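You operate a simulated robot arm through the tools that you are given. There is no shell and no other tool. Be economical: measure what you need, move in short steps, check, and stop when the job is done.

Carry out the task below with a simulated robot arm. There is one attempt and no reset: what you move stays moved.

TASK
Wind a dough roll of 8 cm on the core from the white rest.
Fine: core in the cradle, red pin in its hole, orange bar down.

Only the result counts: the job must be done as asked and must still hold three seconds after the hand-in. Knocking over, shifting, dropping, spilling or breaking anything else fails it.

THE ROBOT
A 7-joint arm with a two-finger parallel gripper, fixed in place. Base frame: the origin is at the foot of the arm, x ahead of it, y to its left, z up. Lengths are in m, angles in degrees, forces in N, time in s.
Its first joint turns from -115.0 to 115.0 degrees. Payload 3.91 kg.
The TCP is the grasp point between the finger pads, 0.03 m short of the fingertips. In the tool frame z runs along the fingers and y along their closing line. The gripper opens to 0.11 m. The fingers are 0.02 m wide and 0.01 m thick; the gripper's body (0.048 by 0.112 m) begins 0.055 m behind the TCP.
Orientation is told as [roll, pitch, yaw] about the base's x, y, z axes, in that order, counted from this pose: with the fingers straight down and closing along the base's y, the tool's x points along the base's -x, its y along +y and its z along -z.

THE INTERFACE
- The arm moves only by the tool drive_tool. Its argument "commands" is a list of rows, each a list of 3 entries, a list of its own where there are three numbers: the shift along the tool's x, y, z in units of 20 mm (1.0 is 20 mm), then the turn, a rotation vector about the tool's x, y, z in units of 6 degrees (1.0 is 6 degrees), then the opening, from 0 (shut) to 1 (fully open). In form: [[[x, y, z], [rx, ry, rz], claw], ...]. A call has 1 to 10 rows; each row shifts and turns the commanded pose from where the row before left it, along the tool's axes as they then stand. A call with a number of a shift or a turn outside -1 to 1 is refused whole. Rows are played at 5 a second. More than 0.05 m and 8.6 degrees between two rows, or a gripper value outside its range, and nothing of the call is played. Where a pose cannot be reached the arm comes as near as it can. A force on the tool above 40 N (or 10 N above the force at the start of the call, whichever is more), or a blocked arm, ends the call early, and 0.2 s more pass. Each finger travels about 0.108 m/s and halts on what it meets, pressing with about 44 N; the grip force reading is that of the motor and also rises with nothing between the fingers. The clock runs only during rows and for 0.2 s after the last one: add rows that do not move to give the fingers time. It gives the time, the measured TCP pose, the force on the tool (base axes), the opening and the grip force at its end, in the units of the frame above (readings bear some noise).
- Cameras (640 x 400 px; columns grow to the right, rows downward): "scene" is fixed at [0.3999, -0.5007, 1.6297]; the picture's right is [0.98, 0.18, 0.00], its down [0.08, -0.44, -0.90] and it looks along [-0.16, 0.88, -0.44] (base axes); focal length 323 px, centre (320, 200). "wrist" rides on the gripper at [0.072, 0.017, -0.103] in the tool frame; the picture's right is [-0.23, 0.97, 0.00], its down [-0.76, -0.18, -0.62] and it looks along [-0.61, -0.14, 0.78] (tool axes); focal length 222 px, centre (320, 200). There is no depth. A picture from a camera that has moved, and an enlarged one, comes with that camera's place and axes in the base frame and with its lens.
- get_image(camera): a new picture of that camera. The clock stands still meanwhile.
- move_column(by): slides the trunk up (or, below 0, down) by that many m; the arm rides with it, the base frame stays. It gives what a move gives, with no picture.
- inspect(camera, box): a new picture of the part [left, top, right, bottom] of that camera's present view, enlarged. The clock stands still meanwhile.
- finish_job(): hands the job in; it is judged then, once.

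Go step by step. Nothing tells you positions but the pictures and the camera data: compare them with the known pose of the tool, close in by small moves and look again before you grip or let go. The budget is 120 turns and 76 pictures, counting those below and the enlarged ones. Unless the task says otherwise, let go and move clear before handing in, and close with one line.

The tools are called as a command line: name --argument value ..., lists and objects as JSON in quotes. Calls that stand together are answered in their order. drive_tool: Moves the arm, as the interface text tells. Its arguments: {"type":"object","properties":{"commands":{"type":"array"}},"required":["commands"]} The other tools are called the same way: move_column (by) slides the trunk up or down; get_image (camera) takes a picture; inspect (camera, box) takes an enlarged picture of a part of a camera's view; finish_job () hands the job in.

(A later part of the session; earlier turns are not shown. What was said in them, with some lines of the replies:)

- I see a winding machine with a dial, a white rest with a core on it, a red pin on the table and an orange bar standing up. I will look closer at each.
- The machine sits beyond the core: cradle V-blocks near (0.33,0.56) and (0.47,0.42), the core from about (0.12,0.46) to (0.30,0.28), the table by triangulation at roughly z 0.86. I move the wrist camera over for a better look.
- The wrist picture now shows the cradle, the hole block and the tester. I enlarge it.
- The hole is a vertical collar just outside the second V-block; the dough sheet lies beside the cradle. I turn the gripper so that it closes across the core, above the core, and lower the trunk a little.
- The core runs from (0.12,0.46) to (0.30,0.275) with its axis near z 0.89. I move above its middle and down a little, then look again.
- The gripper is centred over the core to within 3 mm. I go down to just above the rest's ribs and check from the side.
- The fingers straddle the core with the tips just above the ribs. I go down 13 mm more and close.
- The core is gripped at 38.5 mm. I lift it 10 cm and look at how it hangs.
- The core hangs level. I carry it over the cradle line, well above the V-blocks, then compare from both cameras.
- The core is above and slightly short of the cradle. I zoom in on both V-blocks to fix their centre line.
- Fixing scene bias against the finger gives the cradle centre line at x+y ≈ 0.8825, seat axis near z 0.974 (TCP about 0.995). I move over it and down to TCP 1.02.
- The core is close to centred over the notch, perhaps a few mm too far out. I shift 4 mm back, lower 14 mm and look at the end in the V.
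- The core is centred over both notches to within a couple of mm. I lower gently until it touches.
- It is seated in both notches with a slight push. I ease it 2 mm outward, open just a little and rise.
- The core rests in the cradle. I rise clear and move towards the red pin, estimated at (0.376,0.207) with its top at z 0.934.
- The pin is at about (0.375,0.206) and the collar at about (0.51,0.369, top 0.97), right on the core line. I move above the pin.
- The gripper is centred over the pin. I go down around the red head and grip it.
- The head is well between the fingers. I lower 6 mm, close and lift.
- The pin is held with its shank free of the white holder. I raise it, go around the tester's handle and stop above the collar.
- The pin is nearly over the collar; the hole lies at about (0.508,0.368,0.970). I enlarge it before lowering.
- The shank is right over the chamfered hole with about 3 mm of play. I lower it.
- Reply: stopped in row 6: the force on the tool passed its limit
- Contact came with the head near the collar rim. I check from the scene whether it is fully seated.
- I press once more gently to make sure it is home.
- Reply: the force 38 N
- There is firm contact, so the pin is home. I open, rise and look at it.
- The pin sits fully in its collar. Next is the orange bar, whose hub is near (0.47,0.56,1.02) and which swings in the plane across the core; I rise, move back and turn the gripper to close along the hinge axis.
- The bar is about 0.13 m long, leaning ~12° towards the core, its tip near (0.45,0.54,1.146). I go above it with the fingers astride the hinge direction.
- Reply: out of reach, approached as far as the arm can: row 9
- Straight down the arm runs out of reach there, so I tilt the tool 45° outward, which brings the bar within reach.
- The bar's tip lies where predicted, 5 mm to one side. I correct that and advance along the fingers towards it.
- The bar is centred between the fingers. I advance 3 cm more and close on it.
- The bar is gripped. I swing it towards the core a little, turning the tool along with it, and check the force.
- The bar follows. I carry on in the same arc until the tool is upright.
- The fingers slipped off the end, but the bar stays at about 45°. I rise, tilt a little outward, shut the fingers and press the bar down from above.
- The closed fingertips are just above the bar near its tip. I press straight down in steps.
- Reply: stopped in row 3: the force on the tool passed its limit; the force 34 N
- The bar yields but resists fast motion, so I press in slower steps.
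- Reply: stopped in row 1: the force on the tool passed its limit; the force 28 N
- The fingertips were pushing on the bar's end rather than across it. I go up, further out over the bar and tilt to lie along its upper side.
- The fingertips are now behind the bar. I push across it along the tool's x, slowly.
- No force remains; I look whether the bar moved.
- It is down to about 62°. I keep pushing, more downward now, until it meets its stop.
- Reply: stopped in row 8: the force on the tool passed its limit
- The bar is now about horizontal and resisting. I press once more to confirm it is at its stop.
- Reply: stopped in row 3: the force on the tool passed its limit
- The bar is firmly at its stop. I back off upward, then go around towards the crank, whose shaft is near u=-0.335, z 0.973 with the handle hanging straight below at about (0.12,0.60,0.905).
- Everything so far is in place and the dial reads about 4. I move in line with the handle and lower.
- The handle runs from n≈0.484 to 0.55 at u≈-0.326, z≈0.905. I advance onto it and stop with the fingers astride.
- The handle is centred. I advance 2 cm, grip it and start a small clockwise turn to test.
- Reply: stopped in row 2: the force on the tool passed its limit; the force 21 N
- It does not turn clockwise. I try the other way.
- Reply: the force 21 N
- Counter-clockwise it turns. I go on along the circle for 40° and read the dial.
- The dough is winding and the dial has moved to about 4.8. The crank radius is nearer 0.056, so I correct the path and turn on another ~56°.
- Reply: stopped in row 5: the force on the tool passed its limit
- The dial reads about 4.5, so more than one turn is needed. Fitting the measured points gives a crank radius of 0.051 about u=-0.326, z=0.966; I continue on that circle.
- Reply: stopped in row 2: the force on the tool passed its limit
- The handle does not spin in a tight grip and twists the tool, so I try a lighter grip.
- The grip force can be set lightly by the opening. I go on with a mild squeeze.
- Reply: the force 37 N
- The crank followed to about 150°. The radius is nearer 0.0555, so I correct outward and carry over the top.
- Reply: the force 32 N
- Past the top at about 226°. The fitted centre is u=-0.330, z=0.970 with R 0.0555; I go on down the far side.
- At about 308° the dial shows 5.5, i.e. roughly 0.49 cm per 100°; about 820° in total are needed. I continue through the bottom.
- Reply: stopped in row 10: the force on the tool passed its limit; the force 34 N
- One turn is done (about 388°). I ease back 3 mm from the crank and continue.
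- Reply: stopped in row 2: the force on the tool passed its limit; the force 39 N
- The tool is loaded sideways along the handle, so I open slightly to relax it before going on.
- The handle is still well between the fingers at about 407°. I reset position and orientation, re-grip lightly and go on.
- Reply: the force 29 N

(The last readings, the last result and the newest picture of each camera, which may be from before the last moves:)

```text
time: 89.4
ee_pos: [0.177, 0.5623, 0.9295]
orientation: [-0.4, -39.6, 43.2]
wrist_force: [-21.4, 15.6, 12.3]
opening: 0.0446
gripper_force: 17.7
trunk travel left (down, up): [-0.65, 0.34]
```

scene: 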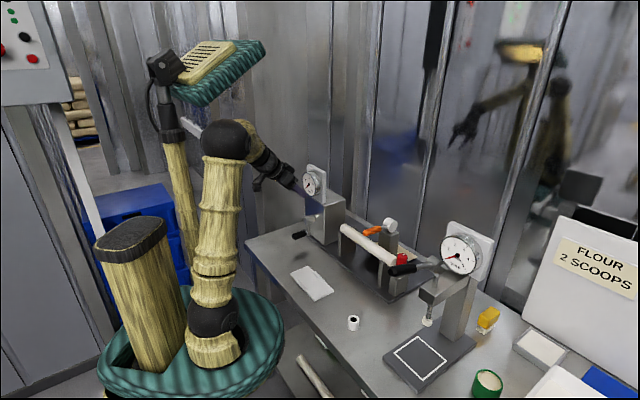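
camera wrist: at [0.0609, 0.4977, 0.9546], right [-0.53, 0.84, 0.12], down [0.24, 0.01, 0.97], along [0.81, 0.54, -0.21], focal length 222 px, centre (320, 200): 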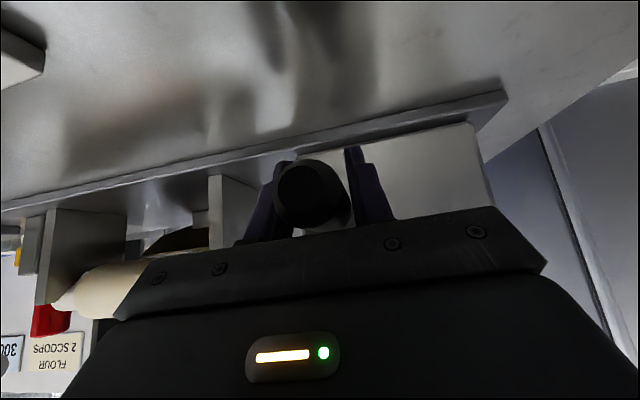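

The fingers are wedged on something wider than the handle. I look before any further move.

get_image --camera "wrist"

inspect --camera "scene" --box '[270, 170, 370, 260]'

```text
6 pictures are left
camera wrist: at [0.076, 0.4917, 0.963], right [-0.54, 0.83, 0.14], down [0.25, 0.0, 0.97], along [0.8, 0.56, -0.21], focal length 222 px, centre (320, 200)
```

wrist: 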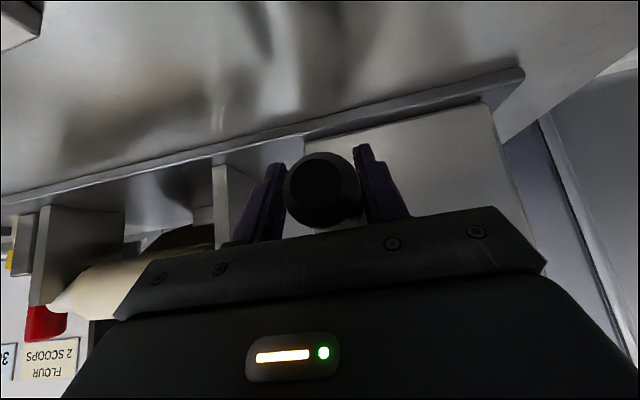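

```text
4.44 times, centred on (320, 215) of scene
camera zoom: at [0.3999, -0.5007, 1.6297], right [0.98, 0.18, 0.0], down [0.08, -0.44, -0.9], along [-0.16, 0.88, -0.44], focal length 1434 px, centre (320, 133)
```

zoom: 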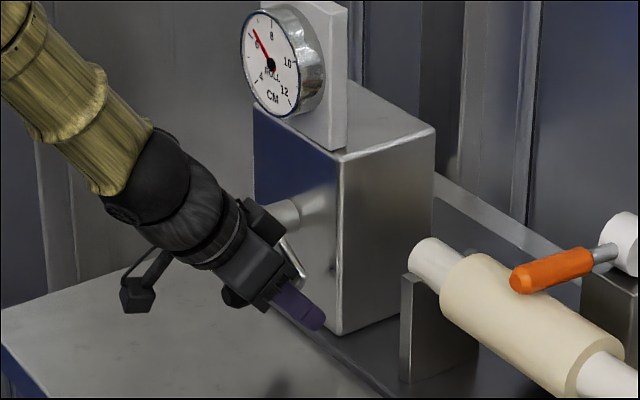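

The handle has advanced to about 419° and my tool is simply 9 mm ahead of it. I open, recentre and check the reading.

drive_tool --commands '[[[0, 0, 0], [0, 0, 0], 0.5], [[0, 0, 0], [0, 0, 0], 0.5], [[0, 0, 0], [0, 0, 0], 0.5]]'

```text
time: 90.2
ee_pos: [0.1794, 0.561, 0.9301]
orientation: [-0.3, -39.8, 43.1]
wrist_force: [0.0, 0.5, 0.2]
opening: 0.0551
gripper_force: 0.0
trunk travel left (down, up): [-0.65, 0.34]
```

drive_tool --commands '[[[0.12, 0.29, -0.46], [-0.1, 0, -0.12], 0.5], [[0.12, 0.29, -0.46], [-0.1, 0, -0.12], 0.5], [[0, 0, 0], [0, 0, 0], 0.5], [[0, 0, 0], [0, 0, 0], 0.5]]'

```text
time: 91.2
ee_pos: [0.1703, 0.5554, 0.9348]
orientation: [-1.3, -39.5, 44.4]
wrist_force: [0.2, 0.3, 0.5]
opening: 0.0551
gripper_force: 0.1
trunk travel left (down, up): [-0.65, 0.34]
```

drive_tool --commands '[[[0, 0, 0], [0, 0, 0], 0.5], [[0, 0, 0], [0, 0, 0], 0.5], [[0, 0, 0], [0, 0, 0], 0.5], [[0, 0, 0], [0, 0, 0], 0.5]]'

```text
time: 92.2
ee_pos: [0.1698, 0.5564, 0.9363]
orientation: [-1.0, -39.5, 44.3]
wrist_force: [0.1, -0.4, -0.6]
opening: 0.0551
gripper_force: 0.0
trunk travel left (down, up): [-0.65, 0.34]
```

drive_tool --commands '[[[0.03, 0.4, -0.35], [0, 0, 0], 0.5], [[0, 0, 0], [0, 0, 0], 0.5], [[0, 0, 0], [0, 0, 0], 0.5]]'

```text
time: 93.0
ee_pos: [0.1605, 0.5602, 0.941]
orientation: [-1.1, -39.5, 44.4]
wrist_force: [-0.1, -0.2, -0.4]
opening: 0.0551
gripper_force: 0.0
trunk travel left (down, up): [-0.65, 0.34]
```

Now the tool sits exactly on the fitted circle at 418°. I grip lightly and continue.

drive_tool --commands '[[[0, 0, 0], [0, 0, 0], 0.3], [[0, 0, 0], [0, 0, 0], 0.242], [[-0.224, -0.18, -0.255], [0, 0, 0], 0.242], [[-0.241, -0.135, -0.274], [0, 0, 0], 0.242], [[-0.251, -0.08, -0.285], [0, 0, 0], 0.242], [[-0.254, -0.025, -0.289], [0, 0, 0], 0.242], [[-0.254, 0.025, -0.289], [0, 0, 0], 0.242], [[-0.251, 0.08, -0.285], [0, 0, 0], 0.242], [[-0.241, 0.135, -0.274], [0, 0, 0], 0.242], [[-0.224, 0.18, -0.255], [0, 0, 0], 0.242]]'

```text
time: 94.5
ee_pos: [0.1648, 0.5546, 0.9733]
orientation: [-2.2, -39.9, 45.6]
wrist_force: [18.5, 6.3, -1.4]
opening: 0.0283
gripper_force: 44.8
trunk travel left (down, up): [-0.65, 0.34]
stopped in row 7: the force on the tool passed its limit (the readings are from after the stop); the commanded pose is now the measured one
```

drive_tool --commands '[[[0, 0, 0], [0, 0, 0], 0.255], [[-0.251, 0.055, -0.285], [0, 0, 0], 0.248], [[-0.248, 0.11, -0.281], [0, 0, 0], 0.248], [[-0.234, 0.155, -0.266], [0, 0, 0], 0.248], [[-0.215, 0.205, -0.244], [0, 0, 0], 0.248], [[-0.198, 0.25, -0.225], [0, 0, 0], 0.248], [[-0.168, 0.285, -0.191], [0, 0, 0], 0.248], [[-0.145, 0.32, -0.165], [0, 0, 0], 0.248], [[-0.112, 0.35, -0.128], [0, 0, 0], 0.248]]'

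```text
time: 96.5
ee_pos: [0.1365, 0.5793, 1.023]
orientation: [-1.7, -39.7, 45.6]
wrist_force: [-0.3, -0.4, -0.7]
opening: 0.0273
gripper_force: 0.0
trunk travel left (down, up): [-0.65, 0.34]
```

The grip closed on nothing: the handle slipped out below. I take a picture to find it.

get_image --camera "wrist"

```text
4 pictures are left
camera wrist: at [0.0365, 0.5064, 1.0545], right [-0.56, 0.82, 0.12], down [0.24, 0.02, 0.97], along [0.79, 0.57, -0.21], focal length 222 px, centre (320, 200)
```

wrist: 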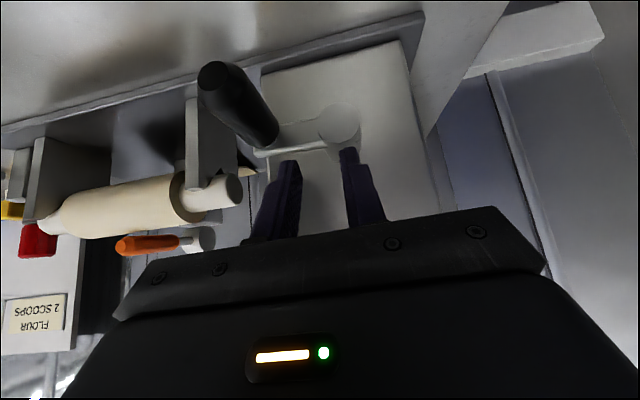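

The handle sits at about 90° of its turn (u≈-0.274, z≈0.968). I back off, realign and come onto it again.

drive_tool --commands '[[[0, 0, -1], [0, 0, 0], 0.3], [[0, 0, -1], [0, 0, 0], 0.5], [[0, 0, -1], [-0.28, 0, 0], 0.5], [[0, 0, -1], [0, 0, 0], 0.5], [[0.8, -0.98, 0], [0, 0, 0], 0.5], [[0.79, -0.97, 0], [0, 0, 0], 0.5], [[0, 0, 1], [0, 0, 0], 0.5], [[0, 0, 1], [0, 0, 0], 0.5], [[0, 0, 0], [0, 0, 0], 0.5]]'

get_image --camera "wrist"

```text
time: 97.7
ee_pos: [0.1386, 0.5213, 1.0003]
orientation: [-10.4, -36.2, 48.2]
wrist_force: [0.0, -0.8, 0.5]
opening: 0.055
gripper_force: 0.1
trunk travel left (down, up): [-0.65, 0.34]
stopped in row 6: the arm was blocked; the commanded pose is now the measured one
```

```text
3 pictures are left
camera wrist: at [0.0343, 0.4563, 1.0374], right [-0.52, 0.85, -0.01], down [0.2, 0.13, 0.97], along [0.83, 0.51, -0.24], focal length 222 px, centre (320, 200)
```

wrist: 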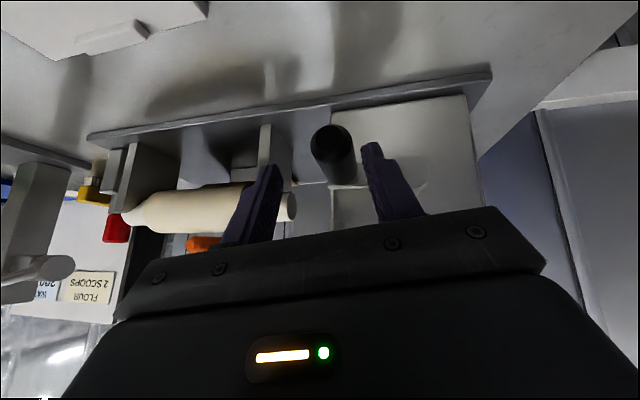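

The arm itself hit a joint limit when pulled back that far. I move forward again while restoring the orientation.

drive_tool --commands '[[[-0.4, 0.13, 0.3], [-0.7, -0.3, 0.19], 0.5], [[-0.4, 0.13, 0.3], [-0.7, -0.3, 0.19], 0.5], [[0, 0, 0], [0, 0, 0], 0.5]]'

```text
time: 98.5
ee_pos: [0.1652, 0.5359, 1.0101]
orientation: [1.1, -40.4, 42.9]
wrist_force: [0.2, -0.4, 0.3]
opening: 0.0549
gripper_force: 0.0
trunk travel left (down, up): [-0.65, 0.34]
```

drive_tool --commands '[[[0, 0.7, 0], [0, 0, 0], 0.5], [[0.32, 0, 0.6], [0, 0, 0], 0.5], [[0.32, 0, 0.6], [0, 0, 0], 0.5], [[0, 0, 0.68], [0, 0, 0], 0.5], [[0, 0, 0], [0, 0, 0], 0.5]]'

```text
time: 99.5
ee_pos: [0.1649, 0.5523, 0.9849]
orientation: [2.8, -40.6, 41.6]
wrist_force: [-25.8, -30.1, 13.3]
opening: 0.0532
gripper_force: 0.1
trunk travel left (down, up): [-0.65, 0.34]
stopped in row 5: the force on the tool passed its limit (the readings are from after the stop); the commanded pose is now the measured one
```

A fingertip touches the crank arm, so I ease back 6 mm, settle slightly lower and close.

drive_tool --commands '[[[0.25, 0, -0.2], [0, 0, 0], 0.5], [[0.24, 0, 0.3], [0, 0, 0], 0.4], [[0, 0, 0], [0, 0, 0], 0.3], [[0, 0, 0], [0, 0, 0], 0.235], [[0, 0, 0], [0, 0, 0], 0.235]]'

```text
time: 99.9
ee_pos: [0.166, 0.5507, 0.983]
orientation: [3.3, -40.2, 41.1]
wrist_force: [-29.0, -21.2, 8.2]
opening: 0.0576
gripper_force: 2.7
trunk travel left (down, up): [-0.65, 0.34]
stopped in row 1: the force on the tool passed its limit (the readings are from after the stop); the commanded pose is now the measured one
```

Still loaded; I open wide and back straight out along the fingers a little.

drive_tool --commands '[[[0, 0, -0.5], [0, 0, 0], 0.7], [[0, 0, -0.5], [0, 0, 0], 0.7], [[0, 0, 0], [0, 0, 0], 0.7]]'

```text
time: 100.4
ee_pos: [0.1741, 0.5413, 0.9823]
orientation: [1.9, -39.7, 40.7]
wrist_force: [-28.4, -14.7, 4.8]
opening: 0.0811
gripper_force: 3.6
trunk travel left (down, up): [-0.65, 0.34]
stopped in row 2: the force on the tool passed its limit (the readings are from after the stop); the commanded pose is now the measured one
```

drive_tool --commands '[[[0.1, 0, -0.3], [0, 0, 0], 0.6], [[0.1, 0, -0.4], [0, 0, 0], 0.5], [[0.1, 0, -0.4], [0, 0, 0], 0.5], [[0, 0, 0], [0, 0, 0], 0.5]]'

```text
time: 100.8
ee_pos: [0.1779, 0.5381, 0.9824]
orientation: [1.5, -39.5, 40.5]
wrist_force: [-24.8, -11.2, 3.3]
opening: 0.0709
gripper_force: 4.7
trunk travel left (down, up): [-0.65, 0.34]
stopped in row 1: the force on the tool passed its limit (the readings are from after the stop); the commanded pose is now the measured one
```

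drive_tool --commands '[[[0, 0, 0], [0, 0, 0], 0.55], [[0, 0, 0], [0, 0, 0], 0.5], [[0, 0, 0], [0, 0, 0], 0.5]]'

```text
time: 101.6
ee_pos: [0.1762, 0.5393, 0.9823]
orientation: [1.7, -39.5, 40.7]
wrist_force: [-35.0, -3.5, 0.5]
opening: 0.0655
gripper_force: 10.9
trunk travel left (down, up): [-0.65, 0.34]
```

The finger is pressing on the handle because the tool is 19 mm off to one side. I open a bit and shift back over the handle.

drive_tool --commands '[[[0, 0.35, 0], [0, 0, 0], 0.65], [[0, 0.35, 0], [0, 0, 0], 0.65], [[0, 0.25, 0], [0, 0, 0], 0.65], [[0, 0, 0], [0, 0, 0], 0.65]]'

```text
time: 102.1
ee_pos: [0.1774, 0.5392, 0.9838]
orientation: [1.2, -39.1, 40.0]
wrist_force: [-15.7, -16.2, 3.1]
opening: 0.0709
gripper_force: 0.0
trunk travel left (down, up): [-0.65, 0.34]
stopped in row 2: the force on the tool passed its limit (the readings are from after the stop); the commanded pose is now the measured one
```

The near finger sits in the gap between hub and handle. I close step by step while shifting the tool towards the hub at the same pace, backing off a few mm.

drive_tool --commands '[[[0.1, 0.1, -0.12], [0, 0, 0], 0.62], [[0.1, 0.17, -0.12], [0, 0, 0], 0.56], [[0.05, 0.17, -0.05], [0, 0, 0], 0.5], [[0, 0.17, 0], [0, 0, 0], 0.44], [[0, 0.17, 0], [0, 0, 0], 0.38], [[0, 0.17, 0], [0, 0, 0], 0.32], [[0, 0, 0], [0, 0, 0], 0.3]]'

```text
time: 102.5
ee_pos: [0.1754, 0.5386, 0.9825]
orientation: [1.8, -38.9, 39.6]
wrist_force: [-25.9, -5.1, 4.8]
opening: 0.0682
gripper_force: 7.0
trunk travel left (down, up): [-0.65, 0.34]
stopped in row 2: the force on the tool passed its limit (the readings are from after the stop); the commanded pose is now the measured one
```

The arm is near a joint limit here and each step trips the force limit. I lift straight up with the trunk to free the fingers.

move_column --by 0.07

```text
time: 103.6
ee_pos: [0.1817, 0.539, 1.0517]
orientation: [1.5, -38.9, 39.4]
wrist_force: [0.3, -0.6, -0.3]
opening: 0.0613
gripper_force: 0.0
trunk travel left (down, up): [-0.72, 0.27]
```

Free again. I read the dial closely now.

inspect --camera "scene" --box '[294, 160, 334, 220]'

```text
6.67 times, centred on (314, 190) of scene
camera zoom: at [0.3999, -0.5007, 1.6297], right [0.98, 0.18, 0.0], down [0.08, -0.44, -0.9], along [-0.16, 0.88, -0.44], focal length 2151 px, centre (360, 267)
```

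zoom: 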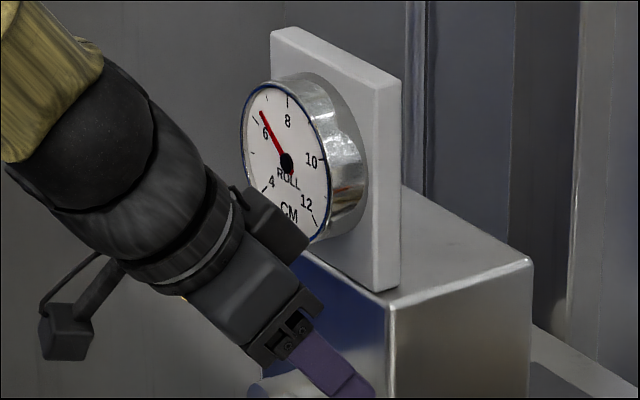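

The dial is at about 6.5, so some 270° remain, ending with the handle at the bottom again. Above the handle I restore the orientation, recentre and narrow the fingers.

drive_tool --commands '[[[0, 0.55, 0], [-0.18, -0.18, -0.36], 0.4], [[0, 0.55, 0], [-0.17, -0.17, -0.35], 0.36], [[0, 0, 0], [0, 0, 0], 0.36], [[0, 0, 0], [0, 0, 0], 0.36]]'

```text
time: 104.6
ee_pos: [0.1854, 0.5536, 1.0642]
orientation: [1.8, -41.6, 41.7]
wrist_force: [0.4, 0.1, 0.3]
opening: 0.0397
gripper_force: 0.0
trunk travel left (down, up): [-0.72, 0.27]
```

The arm's posture has drifted towards a limit. I move well away to an easier pose and re-approach.

drive_tool --commands '[[[0, -0.5, -1], [0, 0, 0], 0.4], [[0, -0.5, -1], [0, 0, 0], 0.4], [[0, -0.5, -1], [0, 0, 0], 0.4], [[0, -0.5, -1], [0, 0, 0], 0.4], [[0, -0.5, -1], [0, 0, 0], 0.4], [[0, -0.5, -0.5], [0, 0, 0], 0.4], [[0, -0.5, 0], [0, 0, 0], 0.4], [[0, -0.5, 0], [0, 0, 0], 0.4], [[0, 0, 0], [0, 0, 0], 0.4]]'

```text
time: 105.7
ee_pos: [0.1829, 0.474, 1.0458]
orientation: [-11.8, -36.8, 49.7]
wrist_force: [-0.1, 1.2, 0.0]
opening: 0.044
gripper_force: 0.0
trunk travel left (down, up): [-0.72, 0.27]
stopped in row 5: the arm was blocked; the commanded pose is now the measured one
```

The elbow is folded to its limit because the shoulder is too near the wrist. I lower the trunk and raise the arm instead to unfold it.

move_column --by -0.07

drive_tool --commands '[[[-0.64, 0, -0.76], [-0.49, -0.23, 0.2], 0.4], [[-0.64, 0, -0.76], [-0.49, -0.23, 0.2], 0.4], [[-0.64, 0, -0.76], [-0.49, -0.23, 0.2], 0.4], [[-0.64, 0, -0.76], [0, 0, 0], 0.4], [[-0.64, 0, -0.76], [0, 0, 0], 0.4], [[-0.64, 0, -0.76], [0, 0, 0], 0.4], [[0, 0, 0], [0, 0, 0], 0.4]]'

```text
time: 106.8
ee_pos: [0.1829, 0.4741, 0.9764]
orientation: [-11.8, -36.8, 49.9]
wrist_force: [0.4, -0.1, 0.6]
opening: 0.044
gripper_force: 0.1
trunk travel left (down, up): [-0.65, 0.34]
```

```text
time: 107.7
ee_pos: [0.19, 0.4679, 0.9722]
orientation: [-11.9, -36.5, 52.0]
wrist_force: [0.1, 1.4, 0.7]
opening: 0.044
gripper_force: 0.1
trunk travel left (down, up): [-0.65, 0.34]
stopped in row 4: the arm was blocked; the commanded pose is now the measured one
```

I try making the tool more upright, which should unfold the arm.

drive_tool --commands '[[[0, 0, 0], [0, 1, 0], 0.4], [[0, 0, 0], [0, 1, 0], 0.4], [[0, 0, -0.4], [0, 1, 0], 0.4], [[0, 0, -0.4], [0, 1, 0], 0.4], [[0, 0, -0.5], [0, 1, 0], 0.4], [[0, 0, -0.5], [0, 1, 0], 0.4], [[0, 0, -0.5], [0, 0, 0], 0.4], [[0, 0, -0.5], [0, 0, 0], 0.4]]'

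```text
time: 109.5
ee_pos: [0.1749, 0.4668, 1.0275]
orientation: [-9.4, -1.0, 45.3]
wrist_force: [-0.4, -0.8, 0.8]
opening: 0.044
gripper_force: 0.1
trunk travel left (down, up): [-0.65, 0.34]
```

That works. I set a 20° tilt, square up the roll and come above the handle.

drive_tool --commands '[[[0, 0, 0], [-0.78, -0.4, 0], 0.4], [[0, 0, 0], [-0.78, -0.4, 0], 0.4], [[0, 0, -0.3], [0, -0.8, 0], 0.37], [[0, 0, -0.3], [0, -0.8, 0], 0.37], [[0, 0, 0], [0, -0.8, 0], 0.37], [[0, 0, 0], [0, 0, 0], 0.37]]'

```text
time: 110.9
ee_pos: [0.1728, 0.4668, 1.0377]
orientation: [-0.1, -20.3, 45.6]
wrist_force: [0.6, -0.4, 0.3]
opening: 0.0406
gripper_force: 0.0
trunk travel left (down, up): [-0.65, 0.34]
```

drive_tool --commands '[[[0, 0.84, -0.1], [0, 0, 0], 0.37], [[0, 0.84, 0], [0, 0, 0], 0.37], [[0, 0.84, 0], [0, 0, 0], 0.37], [[-0.56, 0.83, 0.13], [0, 0, 0], 0.37], [[-0.56, 0, 0.13], [0, 0, 0], 0.37], [[-0.56, 0, 0.13], [0, 0, 0], 0.37], [[-0.54, 0, 0.13], [0, 0, 0], 0.37], [[0, 0, 0], [0, 0, 0], 0.37]]'

get_image --camera "wrist"

```text
time: 112.7
ee_pos: [0.1577, 0.5435, 1.0445]
orientation: [-0.2, -20.2, 45.7]
wrist_force: [-0.3, -0.1, 0.1]
opening: 0.0407
gripper_force: 0.2
trunk travel left (down, up): [-0.65, 0.34]
```

```text
1 pictures are left
camera wrist: at [0.073, 0.4801, 1.1162], right [-0.55, 0.83, 0.08], down [0.48, 0.24, 0.85], along [0.69, 0.5, -0.52], focal length 222 px, centre (320, 200)
```

wrist: 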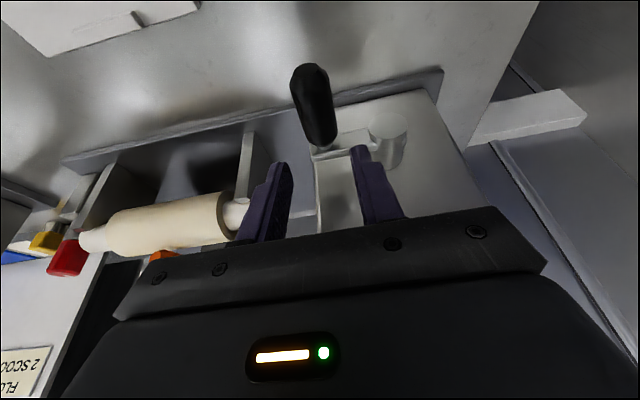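

The handle is directly below the fingers (u≈-0.273, z≈0.969). I descend astride it and grip.

drive_tool --commands '[[[0.315, 0, 0.87], [0, 0, 0], 0.37], [[0.315, 0, 0.87], [0, 0, 0], 0.37], [[0.315, 0, 0.87], [0, 0, 0], 0.37], [[0.3, 0, 0.84], [0, 0, 0], 0.37], [[0, 0, 0], [0, 0, 0], 0.37], [[0, 0, 0], [0, 0, 0], 0.24], [[0, 0, 0], [0, 0, 0], 0.235], [[0, 0, 0], [0, 0, 0], 0.235]]'

```text
time: 114.5
ee_pos: [0.1576, 0.5456, 0.9704]
orientation: [0.0, -20.3, 45.8]
wrist_force: [-4.1, 5.1, 0.5]
opening: 0.0292
gripper_force: 3.7
trunk travel left (down, up): [-0.65, 0.34]
```

Gripped. I turn on from 90° upward in the same circle.

drive_tool --commands '[[[0, 0, 0], [0, 0, 0], 0.225], [[-0.131, 0.025, -0.362], [0, 0, 0], 0.225], [[-0.129, 0.08, -0.357], [0, 0, 0], 0.225], [[-0.124, 0.135, -0.343], [0, 0, 0], 0.225], [[-0.116, 0.18, -0.32], [0, 0, 0], 0.225], [[0, 0, 0], [0, 0, 0], 0.225]]'

```text
time: 115.9
ee_pos: [0.1561, 0.5462, 1.0009]
orientation: [-0.3, -20.2, 45.4]
wrist_force: [14.0, -14.1, 0.3]
opening: 0.0277
gripper_force: 44.9
trunk travel left (down, up): [-0.65, 0.34]
```

The measured points show the tool riding 13 mm above the handle axis (shift of the circle's centre to z 0.983). I correct and continue over the top.

drive_tool --commands '[[[-0.124, -0.185, -0.343], [0, 0, 0], 0.225], [[-0.114, 0.2, -0.315], [0, 0, 0], 0.225], [[-0.104, 0.245, -0.287], [0, 0, 0], 0.225], [[-0.09, 0.29, -0.249], [0, 0, 0], 0.225], [[-0.077, 0.32, -0.212], [0, 0, 0], 0.225], [[-0.06, 0.345, -0.165], [0, 0, 0], 0.225], [[-0.044, 0.37, -0.122], [0, 0, 0], 0.225], [[-0.026, 0.385, -0.071], [0, 0, 0], 0.225], [[-0.007, 0.39, -0.019], [0, 0, 0], 0.225]]'

```text
time: 117.9
ee_pos: [0.119, 0.5837, 1.0413]
orientation: [0.4, -20.5, 45.6]
wrist_force: [6.6, 3.5, 24.9]
opening: 0.0278
gripper_force: 45.1
trunk travel left (down, up): [-0.65, 0.34]
```

At the top (180°) and still gripped. I continue down the far side.

drive_tool --commands '[[[-0.022, 0.395, -0.061], [0, 0, 0], 0.225], [[0.031, 0.39, 0.085], [0, 0, 0], 0.225], [[0.048, 0.37, 0.132], [0, 0, 0], 0.225], [[0.066, 0.345, 0.183], [0, 0, 0], 0.225], [[0.082, 0.32, 0.226], [0, 0, 0], 0.225], [[0.095, 0.28, 0.263], [0, 0, 0], 0.225], [[0.109, 0.24, 0.301], [0, 0, 0], 0.225], [[0.117, 0.195, 0.324], [0, 0, 0], 0.225], [[0.126, 0.14, 0.348], [0, 0, 0], 0.225], [[0.133, 0.09, 0.367], [0, 0, 0], 0.225]]'

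```text
time: 120.1
ee_pos: [0.0782, 0.6227, 0.9888]
orientation: [-0.1, -20.1, 45.7]
wrist_force: [5.7, 23.7, 2.6]
opening: 0.0277
gripper_force: 45.2
trunk travel left (down, up): [-0.65, 0.34]
```

At 265° of this turn. I go on to about 333°, then read the dial with the last picture.

drive_tool --commands '[[[0.134, 0.035, 0.371], [0, 0, 0], 0.225], [[0.134, -0.02, 0.371], [0, 0, 0], 0.225], [[0.134, -0.075, 0.371], [0, 0, 0], 0.225], [[0.128, -0.13, 0.353], [0, 0, 0], 0.225], [[0.121, -0.18, 0.334], [0, 0, 0], 0.225], [[0.11, -0.23, 0.306], [0, 0, 0], 0.225], [[0.099, -0.27, 0.273], [0, 0, 0], 0.225], [[0.085, -0.31, 0.235], [0, 0, 0], 0.225], [[0.07, -0.34, 0.193], [0, 0, 0], 0.225]]'

```text
time: 122.1
ee_pos: [0.1014, 0.5991, 0.9354]
orientation: [0.0, -20.4, 45.5]
wrist_force: [22.1, 9.3, 22.8]
opening: 0.0279
gripper_force: 45.2
trunk travel left (down, up): [-0.65, 0.34]
```

At about 335° (695° in all). I read the dial as large as possible.

inspect --camera "scene" --box '[299, 167, 327, 199]'

```text
12.50 times, centred on (313, 183) of scene
camera zoom: at [0.3999, -0.5007, 1.6297], right [0.98, 0.18, 0.0], down [0.08, -0.44, -0.9], along [-0.16, 0.88, -0.44], focal length 4033 px, centre (408, 412)
```

zoom: 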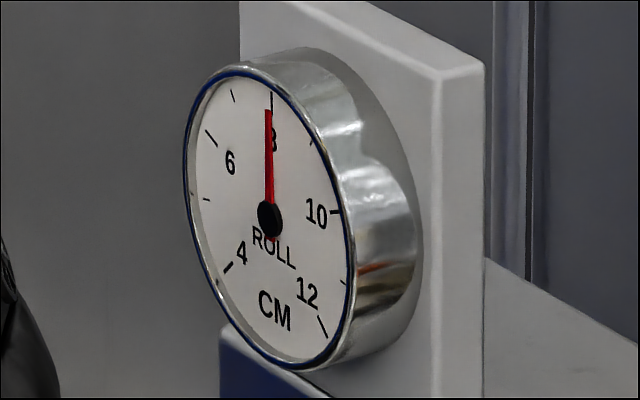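

The needle is a hair before 8 (about 7.92). I turn on about 10° more and stop.

drive_tool --commands '[[[0.035, -0.22, 0.095], [0, 0, 0], 0.225], [[0.028, -0.24, 0.08], [0, 0, 0], 0.225], [[0, 0, 0], [0, 0, 0], 0.225], [[0, 0, 0], [0, 0, 0], 0.225]]'

```text
time: 123.1
ee_pos: [0.1084, 0.5945, 0.9325]
orientation: [0.1, -20.4, 45.6]
wrist_force: [14.6, 9.4, 28.3]
opening: 0.0277
gripper_force: 45.0
trunk travel left (down, up): [-0.65, 0.34]
```

That should read 8.0. I open gently and draw back along the fingers.

drive_tool --commands '[[[0, 0, 0], [0, 0, 0], 0.29], [[0, 0, 0], [0, 0, 0], 0.35], [[0, 0, 0], [0, 0, 0], 0.4], [[0, 0, 0], [0, 0, 0], 0.4]]'

drive_tool --commands '[[[0, 0, -0.5], [0, 0, 0], 0.4], [[0, 0, -0.8], [0, 0, 0], 0.4], [[0, 0, -1], [0, 0, 0], 0.4], [[0, 0, -1], [0, 0, 0], 0.4], [[0, 0, -1], [0, 0, 0], 0.4], [[0, 0, -1], [0, 0, 0], 0.4], [[0, 0, 0], [0, 0, 0], 0.4]]'

```text
time: 124.1
ee_pos: [0.1064, 0.5939, 0.9304]
orientation: [-0.1, -20.0, 45.7]
wrist_force: [-0.2, 0.6, -0.4]
opening: 0.0438
gripper_force: 0.0
trunk travel left (down, up): [-0.65, 0.34]
```

```text
time: 125.7
ee_pos: [0.0805, 0.5672, 1.0303]
orientation: [-0.2, -20.2, 45.7]
wrist_force: [-0.1, -0.7, -0.5]
opening: 0.0439
gripper_force: 0.1
trunk travel left (down, up): [-0.65, 0.34]
```

The gripper is clear of the crank. The core is in the cradle, the pin is in its collar, the bar is at its stop and the dial is at about 8, so I hand in.

finish_job

```text
The job is handed in.
```

I wound the roll to about 8 cm and handed the job in with the gripper clear. The core is in the cradle, the red pin in its hole and the orange bar at its stop. I had no pictures left for a last look. The dial read about 7.9 in the last one, and I then turned the crank roughly 9° more.
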